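You operate a simulated robot arm through the tools that you are given. There is no shell and no other tool.

You run a simulated robot arm. Do the job below in one go: nothing can be reset, and whatever is moved stays where it is left.

JOB
Take the orange funnel off and scrub the base's screen clean.
Fine: a blue stain lies under the funnel; draw the clamp, stand the funnel on the bench, use the white brush and put it back. Set down upright: funnel with the orange band, white brush. What is to be rubbed or washed off counts as gone when no trace of it is left.

It is judged by the outcome, as a careful person would: the job done as asked, and still so three seconds after it is handed in. It fails if anything else is knocked over, pushed out of place, dropped, spilled or broken.

ROBOT AND FRAMES
A 6-joint arm with a two-finger parallel gripper, fixed in place. Base frame: the origin is on the floor under the middle of its stand, x ahead of it, y to its left, z up; the work surface is at about z = 850. Units: mm, degrees, N and s.
With the tool pointing down near the work surface it reaches from about 100 to 840 mm from the base axis. Its first joint turns from -115.0 to 115.0 degrees. Payload 4.2 kg.
The tool frame sits at the grasp point between the pads (the TCP): z along the fingers, y along the line on which they close. The tips reach 23 mm beyond it. The gripper opens to 94 mm. The fingers are 38 mm wide and 10 mm thick; the gripper's body (54 by 96 mm) begins 39 mm behind the TCP.
Orientation is that of the tool frame in the base frame, as a unit quaternion [w, x, y, z]. With the fingers straight down and closing along the base's y, the tool's x points along the base's -x, its y along +y and its z along -z.

CONTROLS
- The arm moves only by the tool arm_command. Its argument "rows" is one flat list of numbers, 7 for each row, row after row: the shift along the base's x, y, z in mm, then the turn, a rotation vector about the base's x, y, z in degrees, then the finger opening in mm, from 0 to 94. In form: [dx, dy, dz, wx, wy, wz, hand, dx, dy, dz, wx, wy, wz, hand, ...]. A call has 1 to 20 rows; each row shifts and turns the commanded pose from where the row before left it. A row lasts 0.2 s, in which the tool goes at most 50 mm and 8.6 degrees; a call with a longer step from one row to the next is refused whole, and so is a gripper value outside its range. Where a pose cannot be reached the arm comes as near as it can. A force on the tool above 50 N (or 10 N above the force at the start of the call, whichever is more), or a blocked arm, ends the call early, and 0.2 s more pass. The fingers move at their own pace (about 108 mm/s each) and stop on an object; they squeeze with about 37 N. The grip force told is the motor's: it shows also when the fingers shut on nothing. Time passes only in rows, and 0.2 s behind the last, so rows that do not move let the fingers close. It gives the time, the measured TCP pose, the force on the tool (base axes), the opening and the grip force at its end, in the units of the frame above (readings bear some noise), with the torque about the TCP (base axes, N m) and any sound that the robot's microphone picked up.
- Cameras (640 x 400 px; columns grow to the right, rows downward): "scene" is fixed at [400.5, 499.2, 1829.2]; the picture's right is [-0.98, -0.21, 0.00], its down [-0.13, 0.58, -0.80] and it looks along [0.17, -0.78, -0.60] (base axes); focal length 335 px, centre (320, 200). "wrist" rides on the gripper at [86, 16, -74] in the tool frame; the picture's right is [-0.18, 0.98, 0.00], its down [-0.58, -0.11, -0.81] and it looks along [-0.79, -0.15, 0.59] (tool axes); focal length 243 px, centre (320, 200). There is no depth. A picture from a camera that has moved, and an enlarged one, comes with that camera's place and axes in the base frame and with its lens.
- camera(camera): a new picture of that camera. No time passes.
- raise_lower(by): slides the trunk up (or, below 0, down) by that many mm; the arm rides with it, the base frame stays. It gives what a move gives, with no picture.
- close_up(camera, box): a new picture of the part [left, top, right, bottom] of that camera's present view, enlarged. No time passes.
- finish_job(): hands the job in; it is judged then, once.

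Places have to be worked out from the pictures, the camera data and where the tool is seen. Open the gripper and draw the arm clear of the work before you hand the job in, unless the task says otherwise.

The tools are called after "Emit:" by a JSON object that holds its "op" and its "data". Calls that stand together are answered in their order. arm_command: Moves the arm, as the interface text tells. Its arguments: {"type":"object","properties":{"rows":{"type":"array"}},"required":["rows"]} The other tools are called the same way: raise_lower (by) moves the trunk up or down; camera (camera) takes a picture; close_up (camera, box) takes an enlarged picture of a part of a camera's view; finish_job () hands the job in.

At the start:

```text
t: 0.0
position: [350.5, -361.4, 1363.7]
tcp_rot: [0.0, 0.001, 1.0, 0.001]
wrist_force: [0.3, -0.3, 0.0]
torque: [0.02, 0.02, 0.02]
finger_gap: 93.9
grasp_force: 0.2
trunk travel left (down, up): [-925.0, 65.0]
```

scene: 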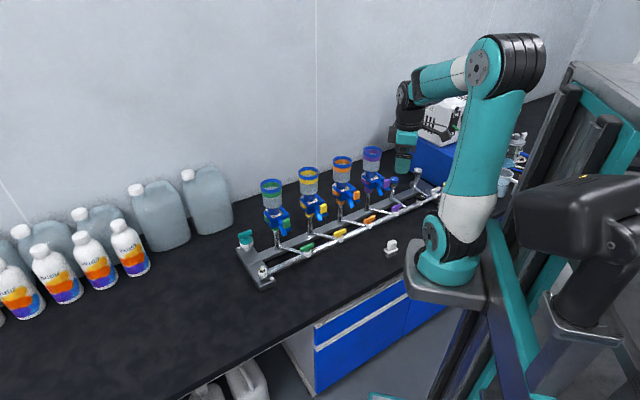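
wrist: 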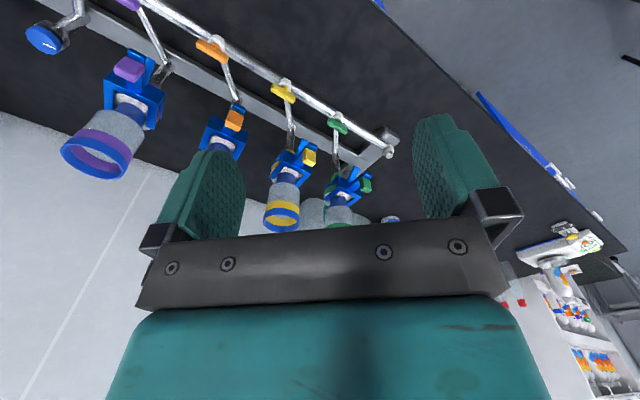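

I'll start by looking closely at the manifold with the funnels and the bench around it.

Emit:
{"op": "close_up", "data": {"camera": "scene", "box": [230, 130, 450, 290]}}

Emit:
{"op": "close_up", "data": {"camera": "scene", "box": [310, 140, 400, 210]}}

Emit:
{"op": "close_up", "data": {"camera": "scene", "box": [350, 190, 450, 270]}}

Emit:
{"op": "camera", "data": {"camera": "wrist"}}

```text
2.50 times, centred on (340, 210) of scene
camera zoom: at [400.5, 499.2, 1829.2], right [-0.98, -0.21, 0.0], down [-0.13, 0.58, -0.8], along [0.17, -0.78, -0.6], focal length 837 px, centre (270, 175)
```

zoom: 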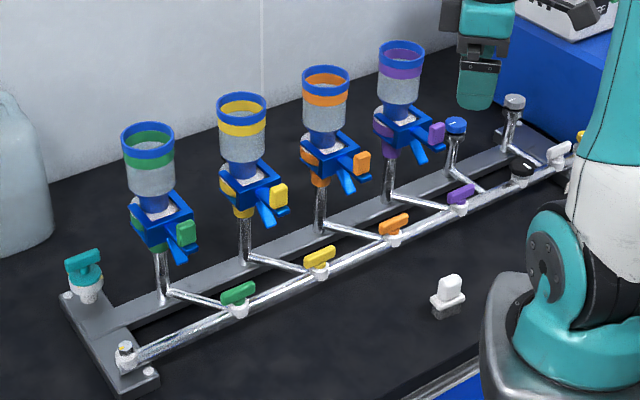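

```text
5.71 times, centred on (355, 175) of scene
camera zoom: at [400.5, 499.2, 1829.2], right [-0.98, -0.21, 0.0], down [-0.13, 0.58, -0.8], along [0.17, -0.78, -0.6], focal length 1914 px, centre (120, 343)
```

zoom: 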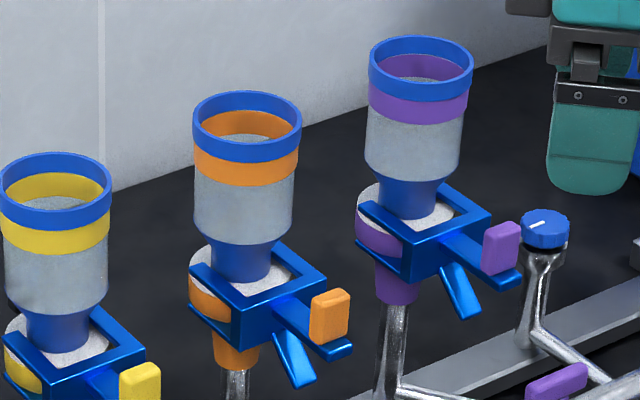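

```text
5.00 times, centred on (400, 230) of scene
camera zoom: at [400.5, 499.2, 1829.2], right [-0.98, -0.21, 0.0], down [-0.13, 0.58, -0.8], along [0.17, -0.78, -0.6], focal length 1674 px, centre (-80, 50)
```

zoom: 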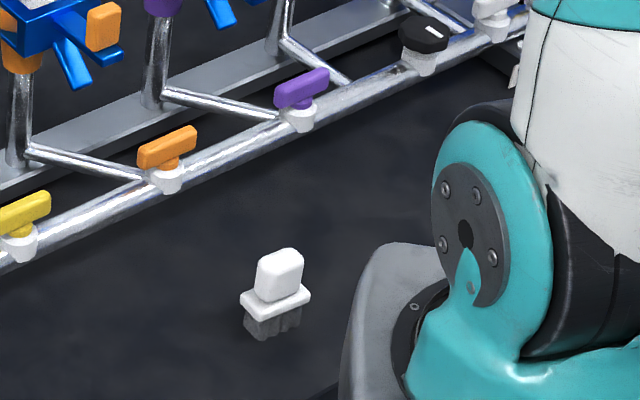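

```text
taken
camera wrist: at [264.1, -345.2, 1439.3], right [0.18, 0.98, 0.0], down [0.58, -0.11, 0.81], along [0.79, -0.15, -0.59], focal length 243 px, centre (320, 200)
```

wrist: 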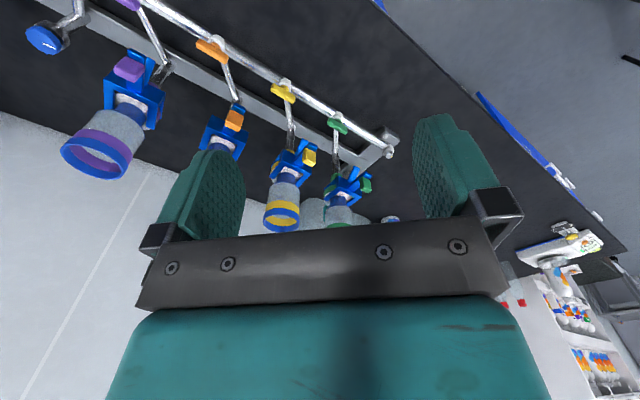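

The manifold runs diagonally, at about 45° to the base frame. I put the orange funnel near (550,-605), with its rim at z≈1176, and the white brush near (323,-477). I'll turn the tool 45° and move above the front of the orange station so the wrist camera can see the clamp.

Emit:
{"op": "arm_command", "data": {"rows": [12, -18, -9, 0, 0, -7.5, 94, 12, -18, -9, 0, 0, -7.5, 94, 12, -18, -9, 0, 0, -7.5, 94, 12, -18, -9, 0, 0, -7.5, 94, 12, -18, -9, 0, 0, -7.5, 94, 12, -18, -9, 0, 0, -7.5, 94]}}

Emit:
{"op": "camera", "data": {"camera": "wrist"}}

Emit:
{"op": "camera", "data": {"camera": "scene"}}

```text
t: 1.4
position: [421.8, -469.6, 1310.9]
tcp_rot: [0.001, 0.384, 0.923, 0.0]
wrist_force: [-1.1, -0.4, -0.3]
torque: [-0.05, 0.03, -0.02]
finger_gap: 94.1
grasp_force: 0.1
trunk travel left (down, up): [-925.0, 65.0]
```

```text
taken
camera wrist: at [372.8, -397.1, 1385.1], right [0.83, 0.56, 0.0], down [0.33, -0.49, 0.81], along [0.45, -0.67, -0.59], focal length 243 px, centre (320, 200)
```

wrist: 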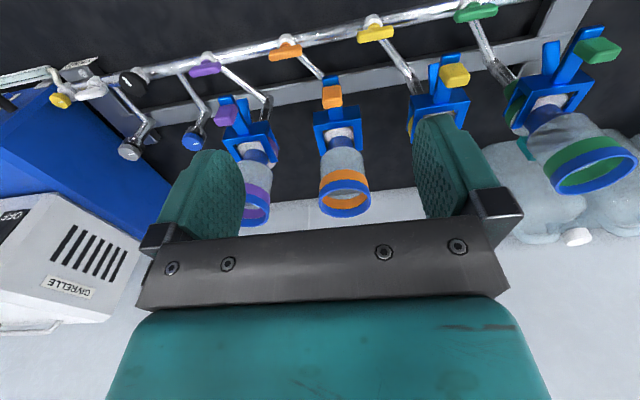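

```text
taken
```

scene: 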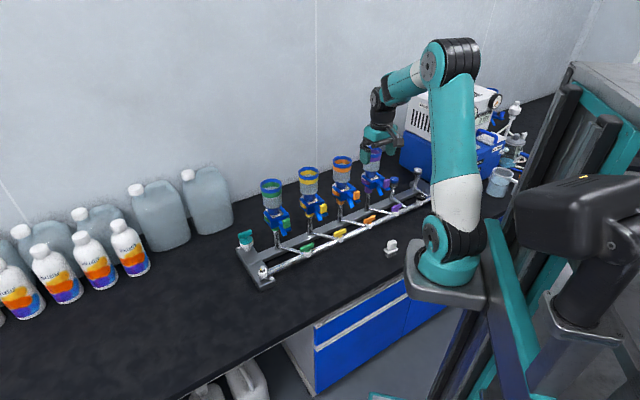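

I can now see the orange station head-on. I'll enlarge it to make out the clamp's shape.

Emit:
{"op": "close_up", "data": {"camera": "wrist", "box": [240, 30, 420, 230]}}

Emit:
{"op": "close_up", "data": {"camera": "wrist", "box": [290, 60, 390, 160]}}

Emit:
{"op": "close_up", "data": {"camera": "scene", "box": [320, 150, 380, 210]}}

```text
2.00 times, centred on (330, 130) of wrist
camera zoom: at [372.8, -397.1, 1385.1], right [0.83, 0.56, 0.0], down [0.33, -0.49, 0.81], along [0.45, -0.67, -0.59], focal length 485 px, centre (300, 340)
```

zoom: 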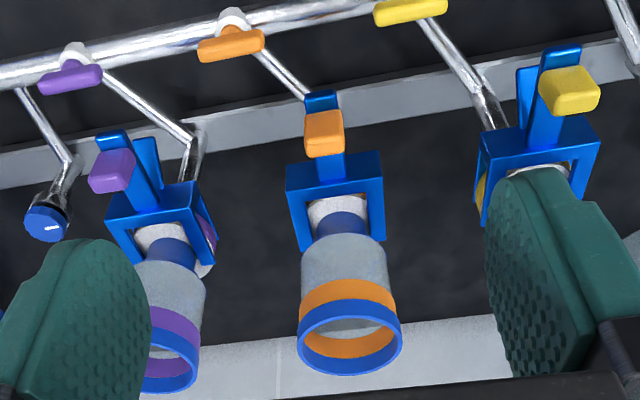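

```text
4.00 times, centred on (340, 110) of wrist
camera zoom: at [372.8, -397.1, 1385.1], right [0.83, 0.56, 0.0], down [0.33, -0.49, 0.81], along [0.45, -0.67, -0.59], focal length 970 px, centre (240, 560)
```

zoom: 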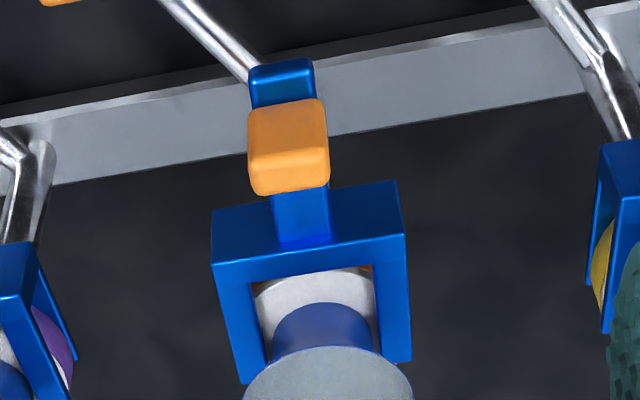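

```text
6.67 times, centred on (350, 180) of scene
camera zoom: at [400.5, 499.2, 1829.2], right [-0.98, -0.21, 0.0], down [-0.13, 0.58, -0.8], along [0.17, -0.78, -0.6], focal length 2232 px, centre (120, 333)
```

zoom: 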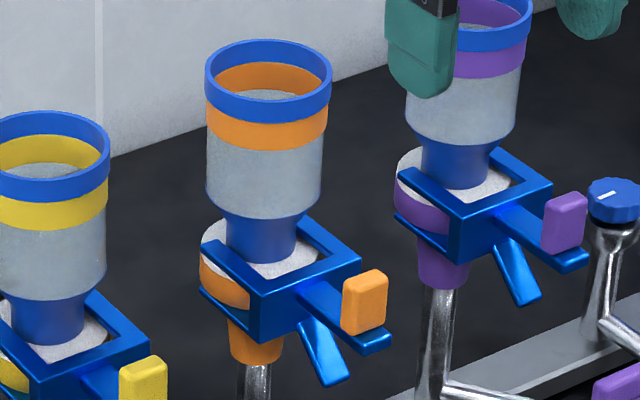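

By triangulating between the two cameras I get the funnel axis at about (551,-598), its rim at z≈1185, and the clamp's orange knob at about (484,-535,1083). The clamp is a fork that opens toward the wall, so it should draw out toward the robot along (-0.71,+0.71). I'll move down for a closer look before touching anything.

Emit:
{"op": "arm_command", "data": {"rows": [7, -5, -28, 0, 0, 0, 94, 7, -5, -28, 0, 0, 0, 94, 7, -5, -28, 0, 0, 0, 94, 7, -5, -27, 0, 0, 0, 94]}}

Emit:
{"op": "camera", "data": {"camera": "wrist"}}

Emit:
{"op": "close_up", "data": {"camera": "wrist", "box": [240, 60, 420, 240]}}

Emit:
{"op": "close_up", "data": {"camera": "scene", "box": [320, 150, 400, 230]}}

```text
t: 2.4
position: [450.1, -488.5, 1199.6]
tcp_rot: [0.001, 0.383, 0.924, 0.0]
wrist_force: [0.2, 0.2, 0.0]
torque: [-0.04, -0.02, 0.02]
finger_gap: 94.0
grasp_force: 0.1
trunk travel left (down, up): [-925.0, 65.0]
```

```text
taken
camera wrist: at [400.9, -416.5, 1274.1], right [0.82, 0.57, 0.0], down [0.33, -0.49, 0.81], along [0.46, -0.67, -0.59], focal length 243 px, centre (320, 200)
```

wrist: 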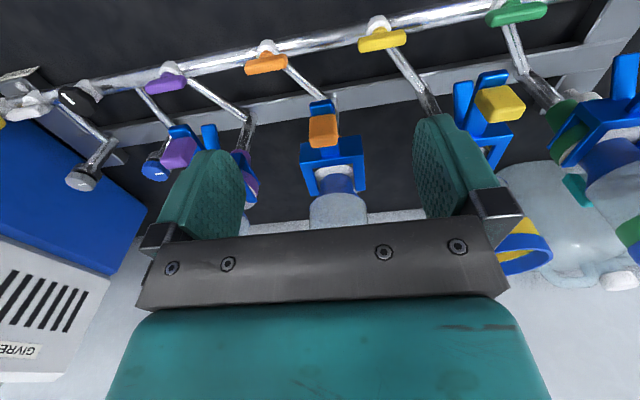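

```text
2.22 times, centred on (330, 150) of wrist
camera zoom: at [400.9, -416.5, 1274.1], right [0.82, 0.57, 0.0], down [0.33, -0.49, 0.81], along [0.46, -0.67, -0.59], focal length 539 px, centre (298, 311)
```

zoom: 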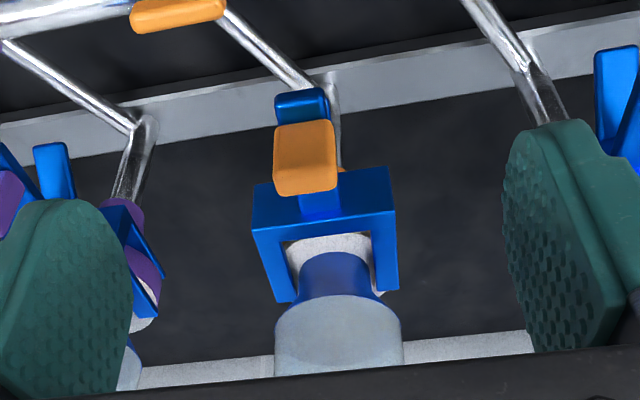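

```text
5.00 times, centred on (360, 190) of scene
camera zoom: at [400.5, 499.2, 1829.2], right [-0.98, -0.21, 0.0], down [-0.13, 0.58, -0.8], along [0.17, -0.78, -0.6], focal length 1674 px, centre (120, 250)
```

zoom: 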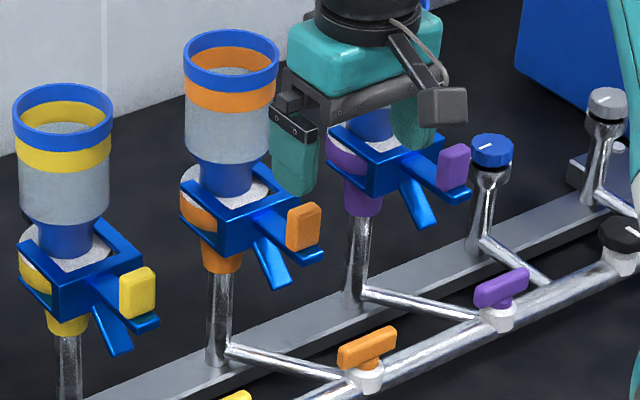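

The closer view agrees: the knob is centred near (487,-537,1083) and is about 26 mm wide across the bench direction. I'll move above it and come straight down with the fingers open on either side.

Emit:
{"op": "arm_command", "data": {"rows": [18, -24, 0, 0, 0, 0, 94, 19, -24.5, 0, 0, 0, 0, 94, 0, 0, -30, 0, 0, 0, 94, 0, 0, -30, 0, 0, 0, 94, 0, 0, -20, 0, 0, 0, 94]}}

Emit:
{"op": "close_up", "data": {"camera": "scene", "box": [320, 150, 400, 230]}}

Emit:
{"op": "camera", "data": {"camera": "wrist"}}

```text
t: 3.6
position: [487.5, -537.2, 1121.4]
tcp_rot: [0.001, 0.383, 0.924, 0.0]
wrist_force: [0.9, 0.0, -0.2]
torque: [0.03, 0.0, 0.02]
finger_gap: 94.1
grasp_force: 0.1
trunk travel left (down, up): [-925.0, 65.0]
```

```text
5.00 times, centred on (360, 190) of scene
camera zoom: at [400.5, 499.2, 1829.2], right [-0.98, -0.21, 0.0], down [-0.13, 0.58, -0.8], along [0.17, -0.78, -0.6], focal length 1674 px, centre (120, 250)
```

zoom: 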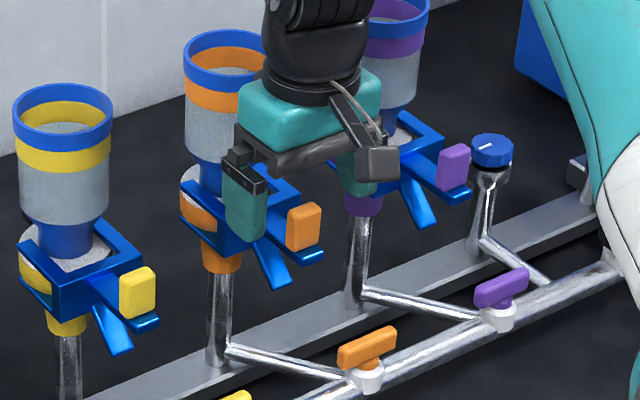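

```text
taken
camera wrist: at [438.4, -464.1, 1195.5], right [0.83, 0.56, 0.0], down [0.33, -0.49, 0.81], along [0.46, -0.67, -0.59], focal length 243 px, centre (320, 200)
```

wrist: 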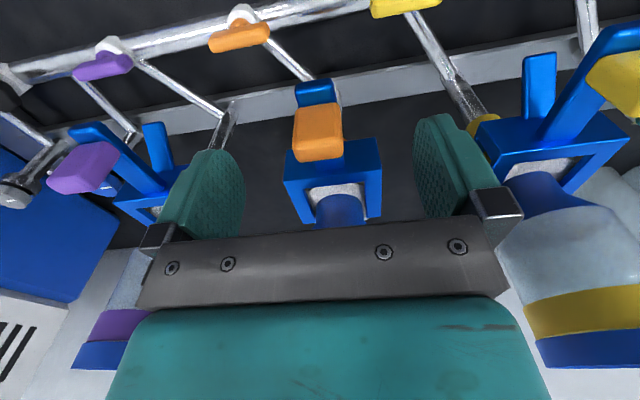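

The knob lies directly under the TCP, between the fingers. I'll go down the last 38 mm and close on it.

Emit:
{"op": "arm_command", "data": {"rows": [0, 0, -14, 0, 0, 0, 94, 0, 0, -14, 0, 0, 0, 94, 0, 0, -10, 0, 0, 0, 94]}}

Emit:
{"op": "camera", "data": {"camera": "wrist"}}

Emit:
{"op": "close_up", "data": {"camera": "scene", "box": [320, 150, 400, 230]}}

```text
t: 4.4
position: [487.5, -537.4, 1082.5]
tcp_rot: [0.0, 0.383, 0.924, 0.0]
wrist_force: [0.1, -0.6, -0.2]
torque: [0.0, -0.03, -0.01]
finger_gap: 94.3
grasp_force: 0.0
trunk travel left (down, up): [-925.0, 65.0]
```

```text
taken
camera wrist: at [438.2, -465.1, 1156.5], right [0.83, 0.56, 0.0], down [0.33, -0.49, 0.81], along [0.46, -0.67, -0.59], focal length 243 px, centre (320, 200)
```

wrist: 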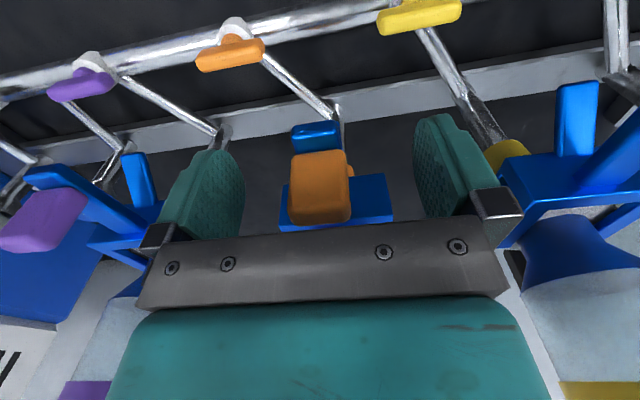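

```text
5.00 times, centred on (360, 190) of scene
camera zoom: at [400.5, 499.2, 1829.2], right [-0.98, -0.21, 0.0], down [-0.13, 0.58, -0.8], along [0.17, -0.78, -0.6], focal length 1674 px, centre (120, 250)
```

zoom: 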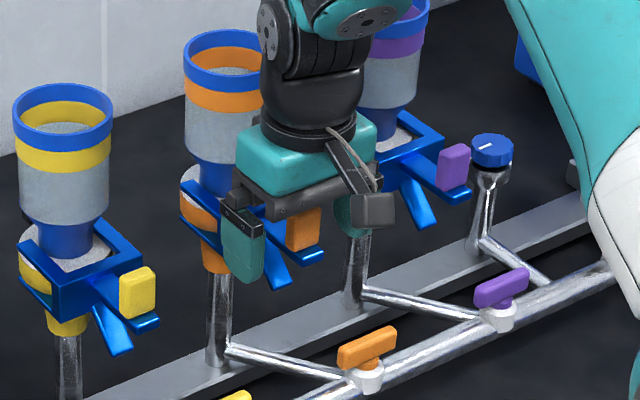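

The knob is centred on the TCP, so I'll close the fingers on it.

Emit:
{"op": "arm_command", "data": {"rows": [0, 0, 0, 0, 0, 0, 50, 0, 0, 0, 0, 0, 0, 15, 0, 0, 0, 0, 0, 0, 10, 0, 0, 0, 0, 0, 0, 10]}}

Emit:
{"op": "close_up", "data": {"camera": "scene", "box": [320, 150, 400, 230]}}

Emit:
{"op": "camera", "data": {"camera": "wrist"}}

```text
t: 5.4
position: [487.5, -537.7, 1081.9]
tcp_rot: [-0.001, 0.383, 0.924, -0.001]
wrist_force: [3.5, 2.2, -1.0]
torque: [-0.22, -0.08, -0.04]
finger_gap: 26.2
grasp_force: 45.1
trunk travel left (down, up): [-925.0, 65.0]
```

```text
5.00 times, centred on (360, 190) of scene
camera zoom: at [400.5, 499.2, 1829.2], right [-0.98, -0.21, 0.0], down [-0.13, 0.58, -0.8], along [0.17, -0.78, -0.6], focal length 1674 px, centre (120, 250)
```

zoom: 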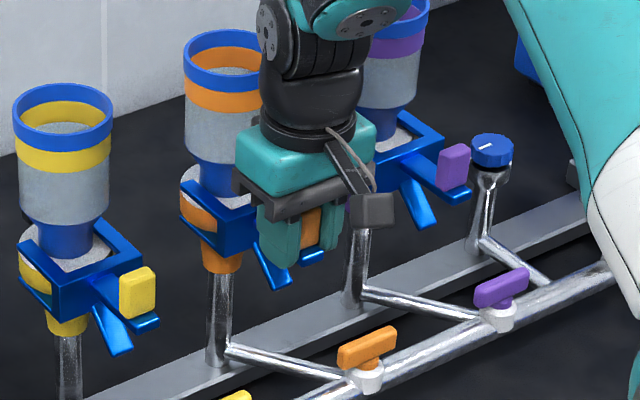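

```text
taken
camera wrist: at [438.6, -464.8, 1156.5], right [0.82, 0.57, 0.0], down [0.33, -0.49, 0.81], along [0.46, -0.66, -0.59], focal length 243 px, centre (320, 200)
```

wrist: 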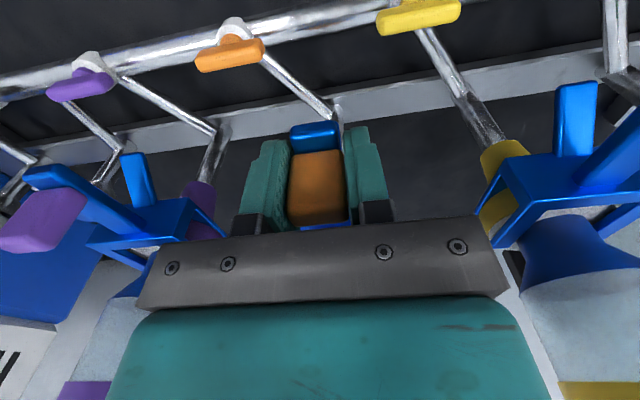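

The grip is firm at 26 mm. I'll draw it out slowly toward the robot and watch the force.

Emit:
{"op": "arm_command", "data": {"rows": [-3.5, 3.5, 0, 0, 0, 0, 10, -3.5, 3.5, 0, 0, 0, 0, 10, -3.5, 3.5, 0, 0, 0, 0, 10]}}

Emit:
{"op": "close_up", "data": {"camera": "scene", "box": [320, 150, 400, 230]}}

```text
t: 6.2
position: [476.8, -527.4, 1081.0]
tcp_rot: [0.0, 0.382, 0.924, -0.001]
wrist_force: [6.1, 4.0, -3.0]
torque: [-0.14, 0.32, -0.38]
finger_gap: 26.1
grasp_force: 44.4
trunk travel left (down, up): [-925.0, 65.0]
```

```text
5.00 times, centred on (360, 190) of scene
camera zoom: at [400.5, 499.2, 1829.2], right [-0.98, -0.21, 0.0], down [-0.13, 0.58, -0.8], along [0.17, -0.78, -0.6], focal length 1674 px, centre (120, 250)
```

zoom: 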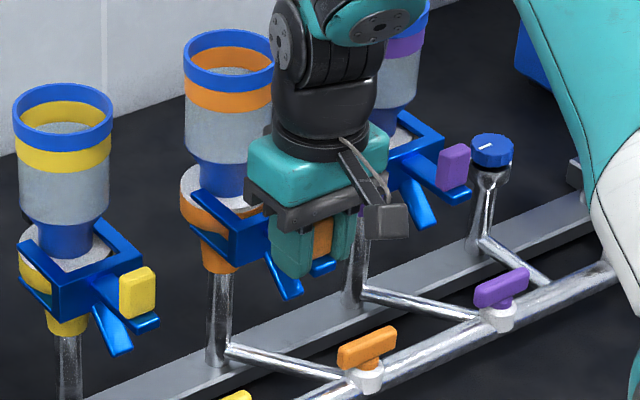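

The clamp slides with the hand, with only a slight sideways force. I'll keep drawing it out.

Emit:
{"op": "arm_command", "data": {"rows": [-3.2, 4, 0, 0, 0, 0, 10, -3.2, 4, 0, 0, 0, 0, 10, -3.5, 3.5, 0, 0, 0, 0, 10, -3.5, 3.5, 0, 0, 0, 0, 10]}}

Emit:
{"op": "close_up", "data": {"camera": "scene", "box": [320, 150, 400, 230]}}

```text
t: 7.2
position: [462.5, -512.3, 1082.2]
tcp_rot: [-0.001, 0.383, 0.924, 0.0]
wrist_force: [0.1, -1.7, 0.1]
torque: [0.37, -0.07, 0.47]
finger_gap: 26.0
grasp_force: 44.6
trunk travel left (down, up): [-925.0, 65.0]
```

```text
5.00 times, centred on (360, 190) of scene
camera zoom: at [400.5, 499.2, 1829.2], right [-0.98, -0.21, 0.0], down [-0.13, 0.58, -0.8], along [0.17, -0.78, -0.6], focal length 1674 px, centre (120, 250)
```

zoom: 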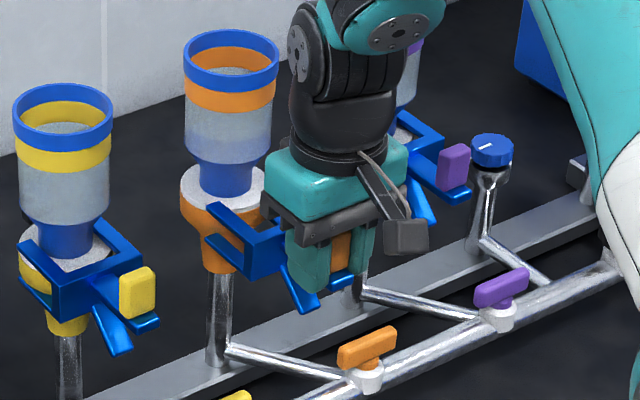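

It has come out about 36 mm without resistance. I'll continue in the same direction.

Emit:
{"op": "arm_command", "data": {"rows": [-3.5, 3.5, 0, 0, 0, 0, 10, -3.5, 3.5, 0, 0, 0, 0, 10, -3.5, 3.5, 0, 0, 0, 0, 10, -3.5, 3.5, 0, 0, 0, 0, 10]}}

Emit:
{"op": "close_up", "data": {"camera": "scene", "box": [320, 150, 400, 230]}}

Emit:
{"op": "camera", "data": {"camera": "wrist"}}

```text
t: 8.2
position: [451.9, -501.9, 1080.5]
tcp_rot: [0.004, 0.382, 0.924, -0.003]
wrist_force: [25.1, -28.2, 1.3]
torque: [0.55, -0.68, -0.13]
finger_gap: 25.5
grasp_force: 45.1
trunk travel left (down, up): [-925.0, 65.0]
```

```text
5.00 times, centred on (360, 190) of scene
camera zoom: at [400.5, 499.2, 1829.2], right [-0.98, -0.21, 0.0], down [-0.13, 0.58, -0.8], along [0.17, -0.78, -0.6], focal length 1674 px, centre (120, 250)
```

zoom: 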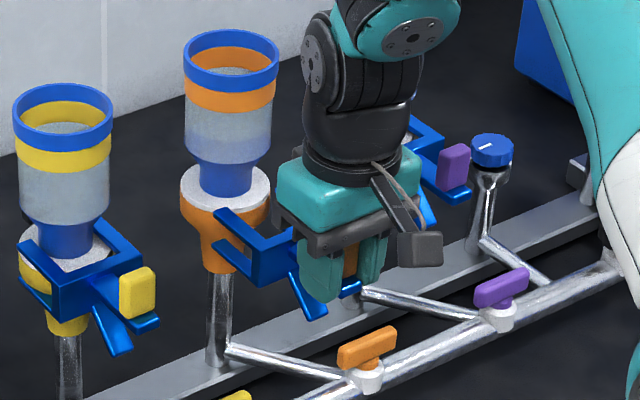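

```text
taken
camera wrist: at [402.9, -428.9, 1155.4], right [0.82, 0.57, 0.0], down [0.33, -0.48, 0.81], along [0.46, -0.67, -0.58], focal length 243 px, centre (320, 200)
```

wrist: 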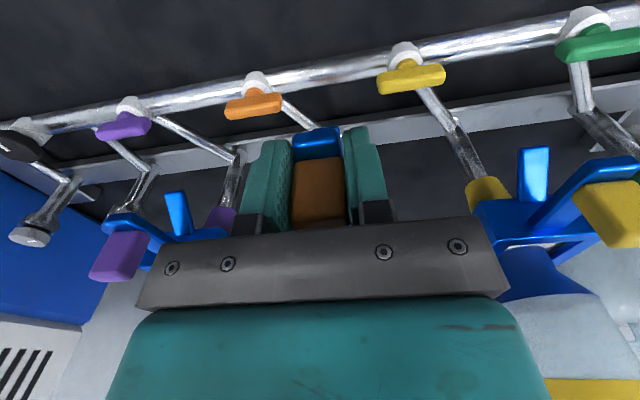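

At 50 mm of travel the force rose to 38 N along the slide, so the clamp has reached its end stop and is captive. I'll ease the pull, open the fingers, and check that it stays drawn.

Emit:
{"op": "arm_command", "data": {"rows": [1.8, -1.8, 0, 0, 0, 0, 10, 0, 0, 0, 0, 0, 0, 10]}}

Emit:
{"op": "arm_command", "data": {"rows": [0, 0, 0, 0, 0, 0, 40, 0, 0, 0, 0, 0, 0, 60, 0, 0, 0, 0, 0, 0, 60]}}

Emit:
{"op": "close_up", "data": {"camera": "scene", "box": [320, 150, 400, 230]}}

```text
t: 8.8
position: [452.8, -501.8, 1082.6]
tcp_rot: [0.002, 0.383, 0.924, -0.001]
wrist_force: [15.5, -17.0, 14.9]
torque: [-0.2, -0.88, -0.04]
finger_gap: 26.0
grasp_force: 45.2
trunk travel left (down, up): [-925.0, 65.0]
```

```text
t: 9.6
position: [451.0, -499.1, 1080.3]
tcp_rot: [0.0, 0.383, 0.924, 0.0]
wrist_force: [-0.2, -0.4, 1.1]
torque: [-0.01, 0.0, 0.05]
finger_gap: 59.9
grasp_force: 0.0
trunk travel left (down, up): [-925.0, 65.0]
```

```text
5.00 times, centred on (360, 190) of scene
camera zoom: at [400.5, 499.2, 1829.2], right [-0.98, -0.21, 0.0], down [-0.13, 0.58, -0.8], along [0.17, -0.78, -0.6], focal length 1674 px, centre (120, 250)
```

zoom: 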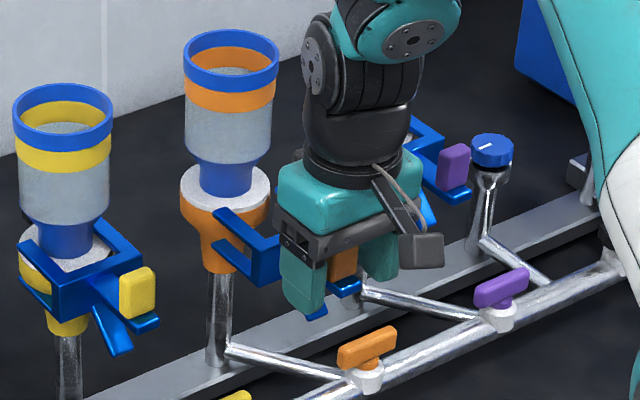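

The clamp stays drawn after release. Next I'll raise the hand above rim height and move toward the funnel axis to check alignment.

Emit:
{"op": "arm_command", "data": {"rows": [0, 0, 20, 0, 0, 0, 60, 0, 0, 35, 0, 0, 0, 80, 0, 0, 40, 0, 0, 0, 94, 0, 0, 40, 0, 0, 0, 94, 0, 0, 40, 0, 0, 0, 94, 20, -20, 15, 0, 0, 0, 94, 20, -20, 0, 0, 0, 0, 94]}}

Emit:
{"op": "camera", "data": {"camera": "wrist"}}

Emit:
{"op": "close_up", "data": {"camera": "scene", "box": [320, 150, 400, 230]}}

```text
t: 11.2
position: [490.5, -540.2, 1270.6]
tcp_rot: [0.001, 0.382, 0.924, 0.0]
wrist_force: [0.5, -0.3, 0.2]
torque: [0.0, -0.02, 0.02]
finger_gap: 94.1
grasp_force: 0.1
trunk travel left (down, up): [-925.0, 65.0]
```

```text
taken
camera wrist: at [441.6, -467.5, 1346.4], right [0.83, 0.56, 0.0], down [0.33, -0.49, 0.81], along [0.46, -0.67, -0.59], focal length 243 px, centre (320, 200)
```

wrist: 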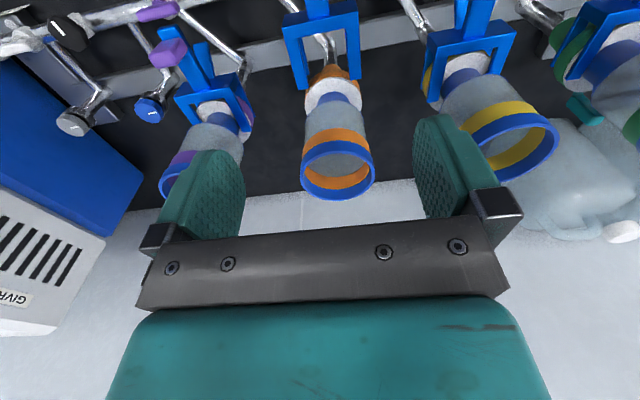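

```text
5.00 times, centred on (360, 190) of scene
camera zoom: at [400.5, 499.2, 1829.2], right [-0.98, -0.21, 0.0], down [-0.13, 0.58, -0.8], along [0.17, -0.78, -0.6], focal length 1674 px, centre (120, 250)
```

zoom: 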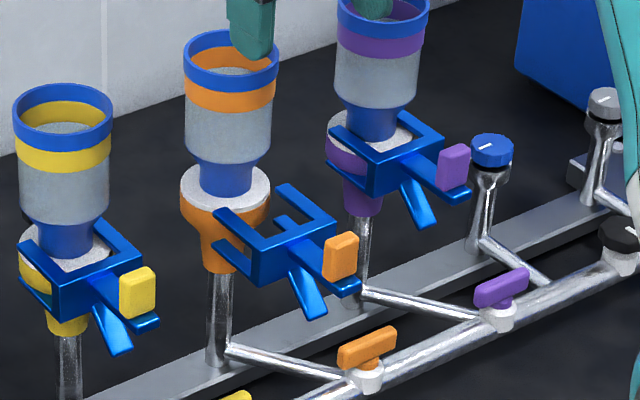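

The clamp is fully drawn and the funnel sits free on its base. I'll zoom in on the rim and base to fix the axis.

Emit:
{"op": "close_up", "data": {"camera": "wrist", "box": [270, 20, 410, 220]}}

Emit:
{"op": "close_up", "data": {"camera": "scene", "box": [330, 150, 370, 200]}}

```text
2.00 times, centred on (340, 120) of wrist
camera zoom: at [441.6, -467.5, 1346.4], right [0.83, 0.56, 0.0], down [0.33, -0.49, 0.81], along [0.46, -0.67, -0.59], focal length 485 px, centre (280, 360)
```

zoom: 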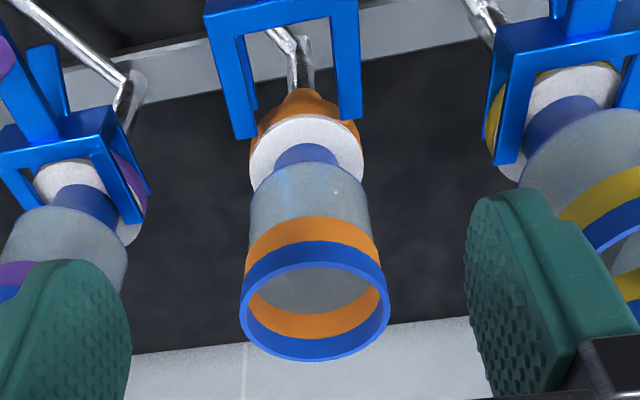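

```text
8.00 times, centred on (350, 175) of scene
camera zoom: at [400.5, 499.2, 1829.2], right [-0.98, -0.21, 0.0], down [-0.13, 0.58, -0.8], along [0.17, -0.78, -0.6], focal length 2679 px, centre (80, 400)
```

zoom: 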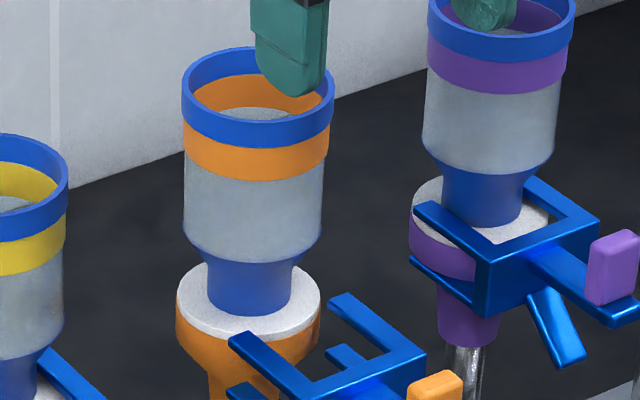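

From the combined views, the funnel axis is at about (554,-601), with the rim at z≈1186 and about 73 mm across. I'll move over it with the tips about 30 mm above the rim and recheck the centring.

Emit:
{"op": "arm_command", "data": {"rows": [21, -20.4, 0, 0, 0, 0, 94, 21, -20.4, 0, 0, 0, 0, 94, 21.5, -20.4, -10, 0, 0, 0, 94, 0, 0, -20, 0, 0, 0, 94]}}

Emit:
{"op": "camera", "data": {"camera": "wrist"}}

Emit:
{"op": "close_up", "data": {"camera": "scene", "box": [320, 130, 400, 210]}}

```text
t: 12.2
position: [554.1, -602.2, 1242.0]
tcp_rot: [0.0, 0.383, 0.924, -0.001]
wrist_force: [-0.3, 0.7, -0.3]
torque: [-0.01, 0.0, -0.01]
finger_gap: 93.7
grasp_force: 0.1
trunk travel left (down, up): [-925.0, 65.0]
```

```text
taken
camera wrist: at [505.5, -529.8, 1316.4], right [0.83, 0.56, 0.0], down [0.33, -0.49, 0.81], along [0.46, -0.67, -0.59], focal length 243 px, centre (320, 200)
```

wrist: 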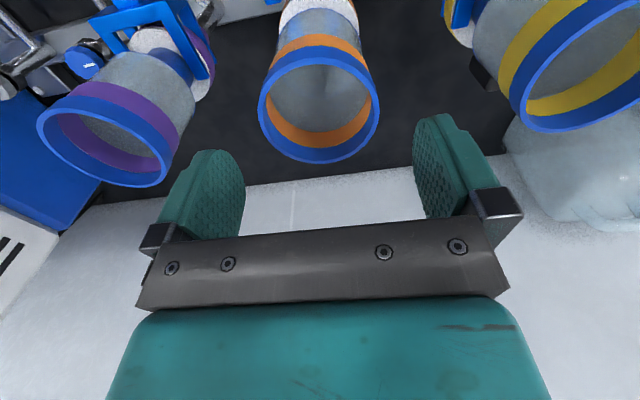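

```text
5.00 times, centred on (360, 170) of scene
camera zoom: at [400.5, 499.2, 1829.2], right [-0.98, -0.21, 0.0], down [-0.13, 0.58, -0.8], along [0.17, -0.78, -0.6], focal length 1674 px, centre (120, 350)
```

zoom: 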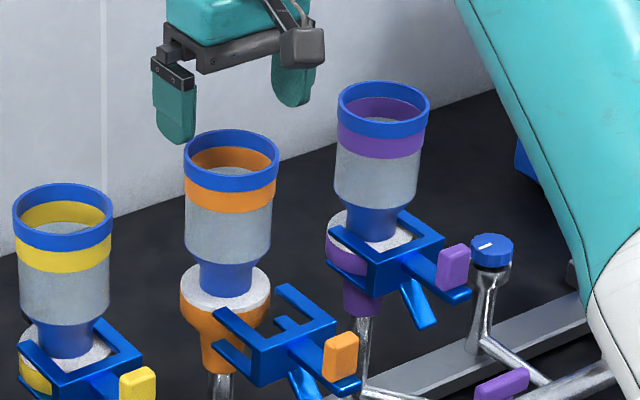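

The rim is centred under the hand to within about 1 mm, with its top at about z=1190. I'll descend to z≈1168 so the pads span the rim and orange band, then close.

Emit:
{"op": "arm_command", "data": {"rows": [0, 0, -18, 0, 0, 0, 94, 0, 0, -18, 0, 0, 0, 94, 0, 0, -18, 0, 0, 0, 94, 0, 0, -12, 0, 0, 0, 94, 0, 0, -7, 0, 0, 0, 94]}}

Emit:
{"op": "close_up", "data": {"camera": "scene", "box": [320, 130, 400, 210]}}

Emit:
{"op": "camera", "data": {"camera": "wrist"}}

```text
t: 13.4
position: [553.7, -601.2, 1169.4]
tcp_rot: [0.0, 0.383, 0.924, 0.0]
wrist_force: [0.4, 0.0, 0.4]
torque: [0.01, 0.02, -0.01]
finger_gap: 94.2
grasp_force: 0.0
trunk travel left (down, up): [-925.0, 65.0]
```

```text
5.00 times, centred on (360, 170) of scene
camera zoom: at [400.5, 499.2, 1829.2], right [-0.98, -0.21, 0.0], down [-0.13, 0.58, -0.8], along [0.17, -0.78, -0.6], focal length 1674 px, centre (120, 350)
```

zoom: 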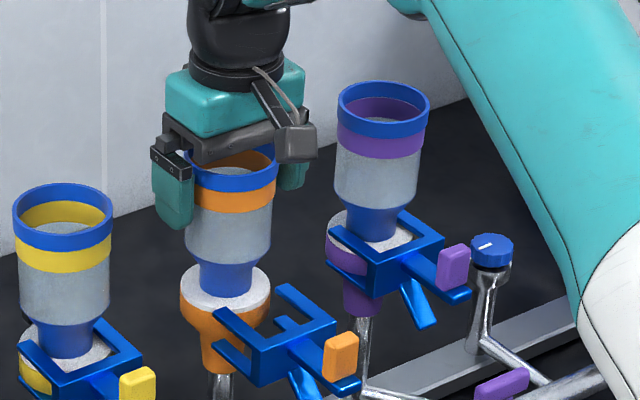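

```text
taken
camera wrist: at [505.0, -528.8, 1243.6], right [0.83, 0.56, 0.0], down [0.33, -0.49, 0.81], along [0.46, -0.67, -0.59], focal length 243 px, centre (320, 200)
```

wrist: 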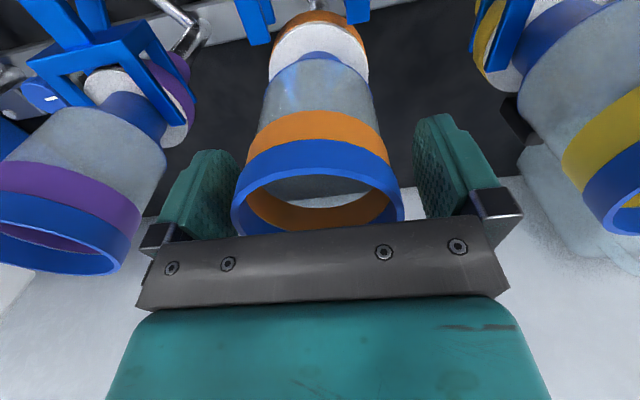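

The fingers straddle the rim and nothing is touching. I'll close on the funnel.

Emit:
{"op": "arm_command", "data": {"rows": [0, 0, 0, 0, 0, 0, 80, 0, 0, 0, 0, 0, 0, 60, 0, 0, 0, 0, 0, 0, 55, 0, 0, 0, 0, 0, 0, 55]}}

Emit:
{"op": "close_up", "data": {"camera": "scene", "box": [320, 130, 400, 210]}}

```text
t: 14.4
position: [552.9, -602.2, 1168.5]
tcp_rot: [-0.001, 0.383, 0.924, 0.001]
wrist_force: [-5.7, -7.1, 0.3]
torque: [-0.46, 0.29, 0.1]
finger_gap: 61.7
grasp_force: 37.0
trunk travel left (down, up): [-925.0, 65.0]
```

```text
5.00 times, centred on (360, 170) of scene
camera zoom: at [400.5, 499.2, 1829.2], right [-0.98, -0.21, 0.0], down [-0.13, 0.58, -0.8], along [0.17, -0.78, -0.6], focal length 1674 px, centre (120, 350)
```

zoom: 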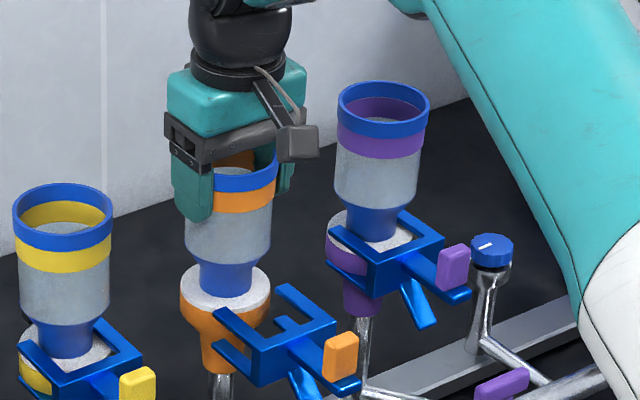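

The fingers stopped at 61.7 mm, less than the 72 mm I expected for the rim. I'll check how the pads sit before lifting.

Emit:
{"op": "camera", "data": {"camera": "wrist"}}

Emit:
{"op": "close_up", "data": {"camera": "wrist", "box": [220, 60, 420, 240]}}

Emit:
{"op": "close_up", "data": {"camera": "scene", "box": [330, 140, 370, 210]}}

```text
taken
camera wrist: at [504.1, -529.8, 1243.6], right [0.83, 0.56, 0.0], down [0.33, -0.49, 0.81], along [0.45, -0.67, -0.59], focal length 243 px, centre (320, 200)
```

wrist: 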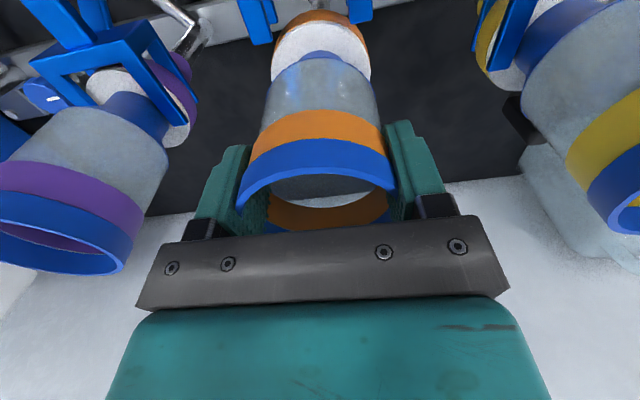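

```text
2.22 times, centred on (320, 150) of wrist
camera zoom: at [504.1, -529.8, 1243.6], right [0.83, 0.56, 0.0], down [0.33, -0.49, 0.81], along [0.45, -0.67, -0.59], focal length 539 px, centre (320, 311)
```

zoom: 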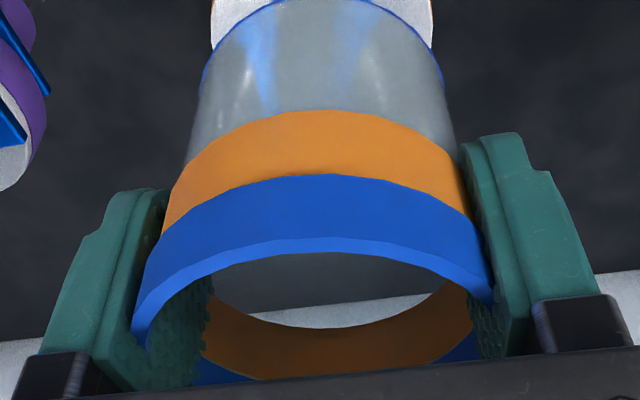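

```text
5.71 times, centred on (350, 175) of scene
camera zoom: at [400.5, 499.2, 1829.2], right [-0.98, -0.21, 0.0], down [-0.13, 0.58, -0.8], along [0.17, -0.78, -0.6], focal length 1914 px, centre (149, 343)
```

zoom: 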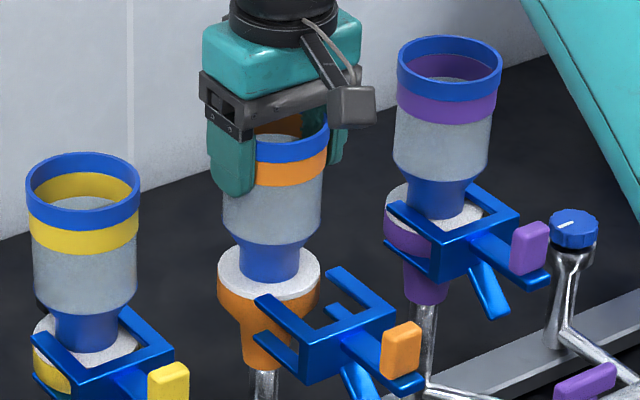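

The grip is centred on both sides of the funnel. I'll lift gently and check the force.

Emit:
{"op": "arm_command", "data": {"rows": [0, 0, 4, 0, 0, 0, 50, 0, 0, 6, 0, 0, 0, 50, 0, 0, 10, 0, 0, 0, 50]}}

Emit:
{"op": "close_up", "data": {"camera": "scene", "box": [320, 130, 400, 210]}}

```text
t: 15.2
position: [554.7, -602.5, 1189.0]
tcp_rot: [0.0, 0.382, 0.924, 0.0]
wrist_force: [0.0, 0.3, -0.9]
torque: [-0.04, 0.0, 0.02]
finger_gap: 65.6
grasp_force: 0.2
trunk travel left (down, up): [-925.0, 65.0]
```

```text
5.00 times, centred on (360, 170) of scene
camera zoom: at [400.5, 499.2, 1829.2], right [-0.98, -0.21, 0.0], down [-0.13, 0.58, -0.8], along [0.17, -0.78, -0.6], focal length 1674 px, centre (120, 350)
```

zoom: 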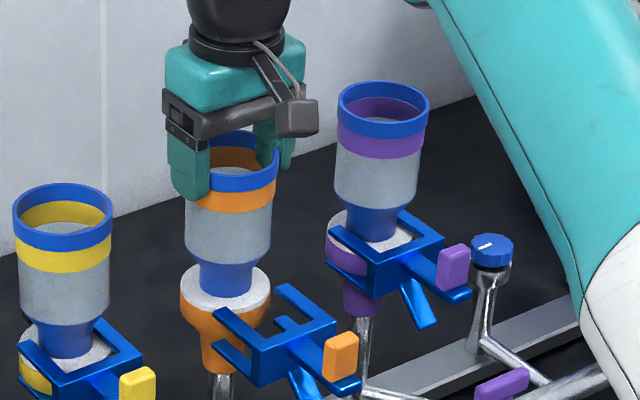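

The hand rose but the funnel stayed on its base, and the grip reads zero at 65.6 mm. I'll look closely before doing anything more.

Emit:
{"op": "close_up", "data": {"camera": "wrist", "box": [220, 60, 420, 240]}}

Emit:
{"op": "close_up", "data": {"camera": "scene", "box": [330, 145, 370, 195]}}

Emit:
{"op": "arm_command", "data": {"rows": [0, 0, 0, 0, 0, 0, 66, 0, 0, 0, 0, 0, 0, 66]}}

```text
2.22 times, centred on (320, 150) of wrist
camera zoom: at [505.7, -529.6, 1263.4], right [0.82, 0.57, 0.0], down [0.33, -0.49, 0.81], along [0.46, -0.67, -0.59], focal length 539 px, centre (320, 311)
```

zoom: 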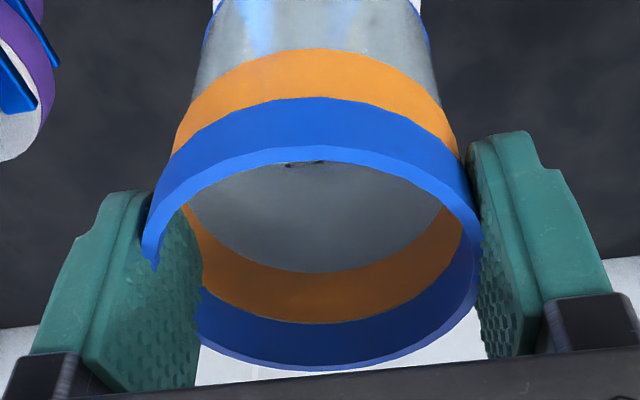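

```text
8.00 times, centred on (350, 170) of scene
camera zoom: at [400.5, 499.2, 1829.2], right [-0.98, -0.21, 0.0], down [-0.13, 0.58, -0.8], along [0.17, -0.78, -0.6], focal length 2679 px, centre (80, 440)
```

zoom: 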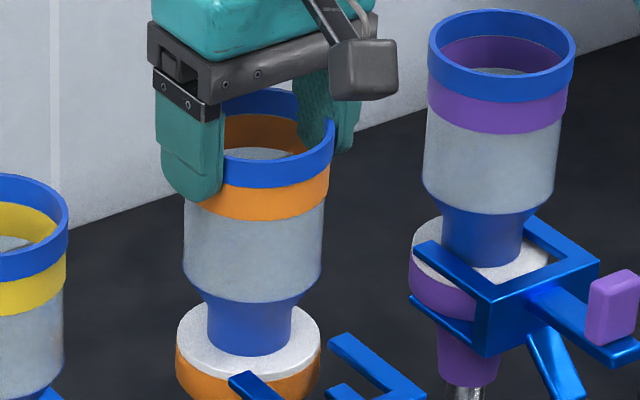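

```text
t: 15.8
position: [553.5, -601.5, 1188.3]
tcp_rot: [0.0, 0.383, 0.924, 0.0]
wrist_force: [0.2, -0.6, 0.6]
torque: [-0.01, 0.03, -0.01]
finger_gap: 66.0
grasp_force: 0.0
trunk travel left (down, up): [-925.0, 65.0]
```

The fingers slipped up the rim, and the funnel hasn't moved. I'll test the closure at this height without moving, to learn what the pads actually contact.

Emit:
{"op": "arm_command", "data": {"rows": [0, 0, 0, 0, 0, 0, 64, 0, 0, 0, 0, 0, 0, 60]}}

Emit:
{"op": "close_up", "data": {"camera": "wrist", "box": [220, 60, 420, 240]}}

```text
t: 16.4
position: [554.5, -603.4, 1188.3]
tcp_rot: [0.0, 0.384, 0.923, 0.0]
wrist_force: [-3.6, -4.6, 0.1]
torque: [-0.2, 0.17, 0.19]
finger_gap: 62.1
grasp_force: 36.8
trunk travel left (down, up): [-925.0, 65.0]
```

```text
2.22 times, centred on (320, 150) of wrist
camera zoom: at [504.7, -530.5, 1263.1], right [0.83, 0.56, 0.0], down [0.33, -0.49, 0.81], along [0.45, -0.67, -0.59], focal length 539 px, centre (320, 311)
```

zoom: 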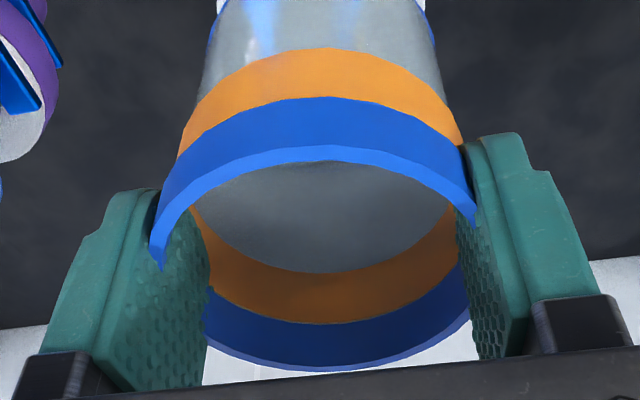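

At rest the pads hold at about 62 mm with 37 N, centred on the funnel. I'll open slightly, go lower for a fuller pad contact, regrip, and lift in very small steps while reading the vertical force.

Emit:
{"op": "arm_command", "data": {"rows": [0, 0, 0, 0, 0, 0, 80, 0, 0, 0, 0, 0, 0, 86, 0, 0, -10, 0, 0, 0, 86, 0, 0, -10, 0, 0, 0, 86, 0, 0, -8, 0, 0, 0, 86]}}

Emit:
{"op": "camera", "data": {"camera": "wrist"}}

Emit:
{"op": "close_up", "data": {"camera": "scene", "box": [330, 145, 370, 195]}}

```text
t: 17.6
position: [554.2, -599.8, 1160.7]
tcp_rot: [0.0, 0.382, 0.924, 0.0]
wrist_force: [0.3, 0.2, -0.3]
torque: [-0.02, 0.02, 0.0]
finger_gap: 86.0
grasp_force: 0.0
trunk travel left (down, up): [-925.0, 65.0]
```

```text
taken
camera wrist: at [505.5, -528.8, 1235.2], right [0.83, 0.56, 0.0], down [0.33, -0.49, 0.81], along [0.46, -0.67, -0.59], focal length 243 px, centre (320, 200)
```

wrist: 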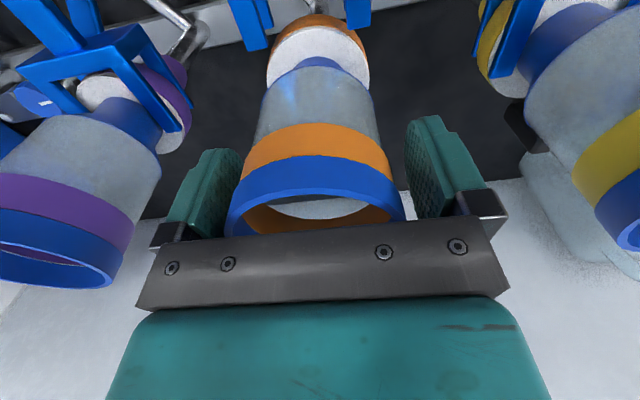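

```text
8.00 times, centred on (350, 170) of scene
camera zoom: at [400.5, 499.2, 1829.2], right [-0.98, -0.21, 0.0], down [-0.13, 0.58, -0.8], along [0.17, -0.78, -0.6], focal length 2679 px, centre (80, 440)
```

zoom: 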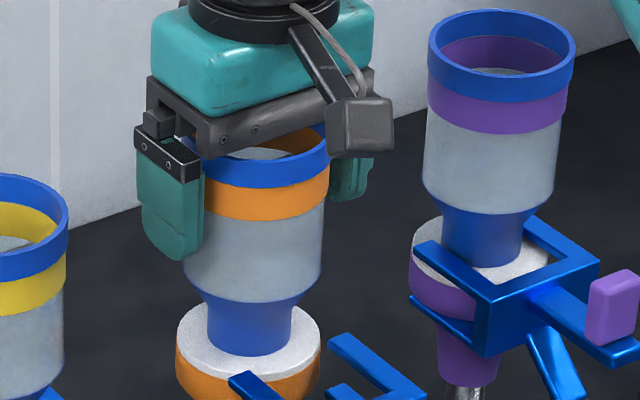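

The hand is centred and lower now. I'll close and lift only 3 mm to see whether the funnel follows.

Emit:
{"op": "arm_command", "data": {"rows": [0, 0, 0, 0, 0, 0, 70, 0, 0, 0, 0, 0, 0, 50, 0, 0, 0, 0, 0, 0, 40, 0, 0, 0, 0, 0, 0, 40]}}

Emit:
{"op": "arm_command", "data": {"rows": [0, 0, 1, 0, 0, 0, 40, 0, 0, 1, 0, 0, 0, 40, 0, 0, 1, 0, 0, 0, 40]}}

Emit:
{"op": "close_up", "data": {"camera": "scene", "box": [330, 145, 370, 195]}}

```text
t: 18.6
position: [553.2, -602.6, 1160.8]
tcp_rot: [0.0, 0.383, 0.924, -0.001]
wrist_force: [-7.6, -9.1, -0.1]
torque: [-0.6, 0.37, 0.23]
finger_gap: 62.0
grasp_force: 36.9
trunk travel left (down, up): [-925.0, 65.0]
```

```text
t: 19.4
position: [554.9, -600.7, 1163.5]
tcp_rot: [0.0, 0.383, 0.924, 0.0]
wrist_force: [-0.3, 1.1, -0.9]
torque: [-0.05, 0.03, -0.01]
finger_gap: 62.0
grasp_force: 36.9
trunk travel left (down, up): [-925.0, 65.0]
```

```text
8.00 times, centred on (350, 170) of scene
camera zoom: at [400.5, 499.2, 1829.2], right [-0.98, -0.21, 0.0], down [-0.13, 0.58, -0.8], along [0.17, -0.78, -0.6], focal length 2679 px, centre (80, 440)
```

zoom: 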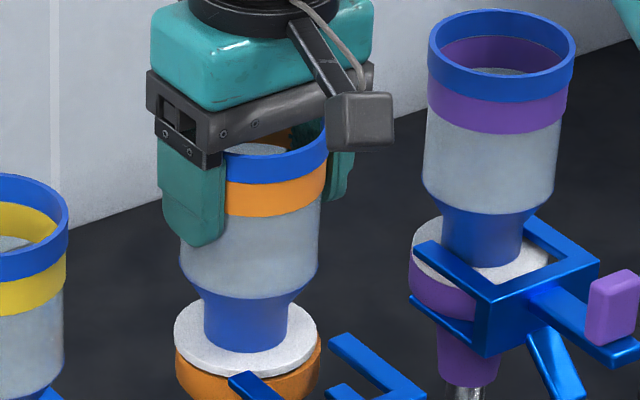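

This time the funnel came up, white flange and all, and the grip held at 62 mm and 37 N. I'll keep lifting slowly and check again.

Emit:
{"op": "arm_command", "data": {"rows": [0, 0, 2, 0, 0, 0, 40, 0, 0, 2, 0, 0, 0, 40, 0, 0, 3, 0, 0, 0, 40, 0, 0, 3, 0, 0, 0, 40, 0, 0, 3, 0, 0, 0, 40]}}

Emit:
{"op": "close_up", "data": {"camera": "scene", "box": [320, 140, 380, 200]}}

Emit:
{"op": "camera", "data": {"camera": "wrist"}}

```text
t: 20.6
position: [554.6, -601.0, 1176.8]
tcp_rot: [0.0, 0.383, 0.924, 0.0]
wrist_force: [-0.6, 0.3, -1.2]
torque: [0.01, 0.02, 0.03]
finger_gap: 61.9
grasp_force: 37.5
trunk travel left (down, up): [-925.0, 65.0]
```

```text
6.67 times, centred on (350, 170) of scene
camera zoom: at [400.5, 499.2, 1829.2], right [-0.98, -0.21, 0.0], down [-0.13, 0.58, -0.8], along [0.17, -0.78, -0.6], focal length 2232 px, centre (120, 400)
```

zoom: 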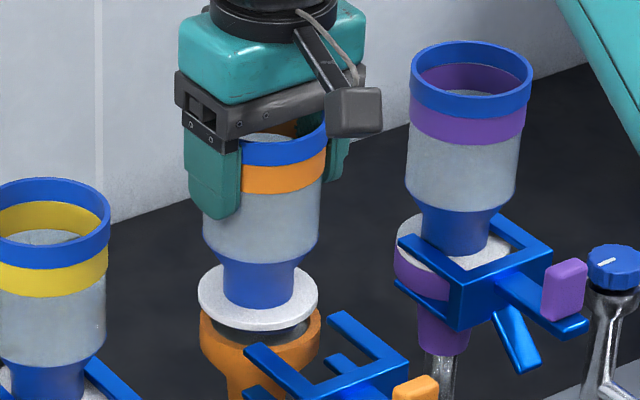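

```text
taken
camera wrist: at [506.1, -528.2, 1251.7], right [0.83, 0.56, 0.0], down [0.33, -0.49, 0.81], along [0.46, -0.66, -0.59], focal length 243 px, centre (320, 200)
```

wrist: 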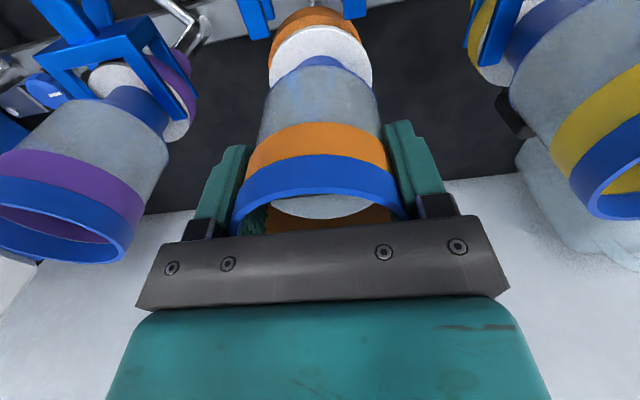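

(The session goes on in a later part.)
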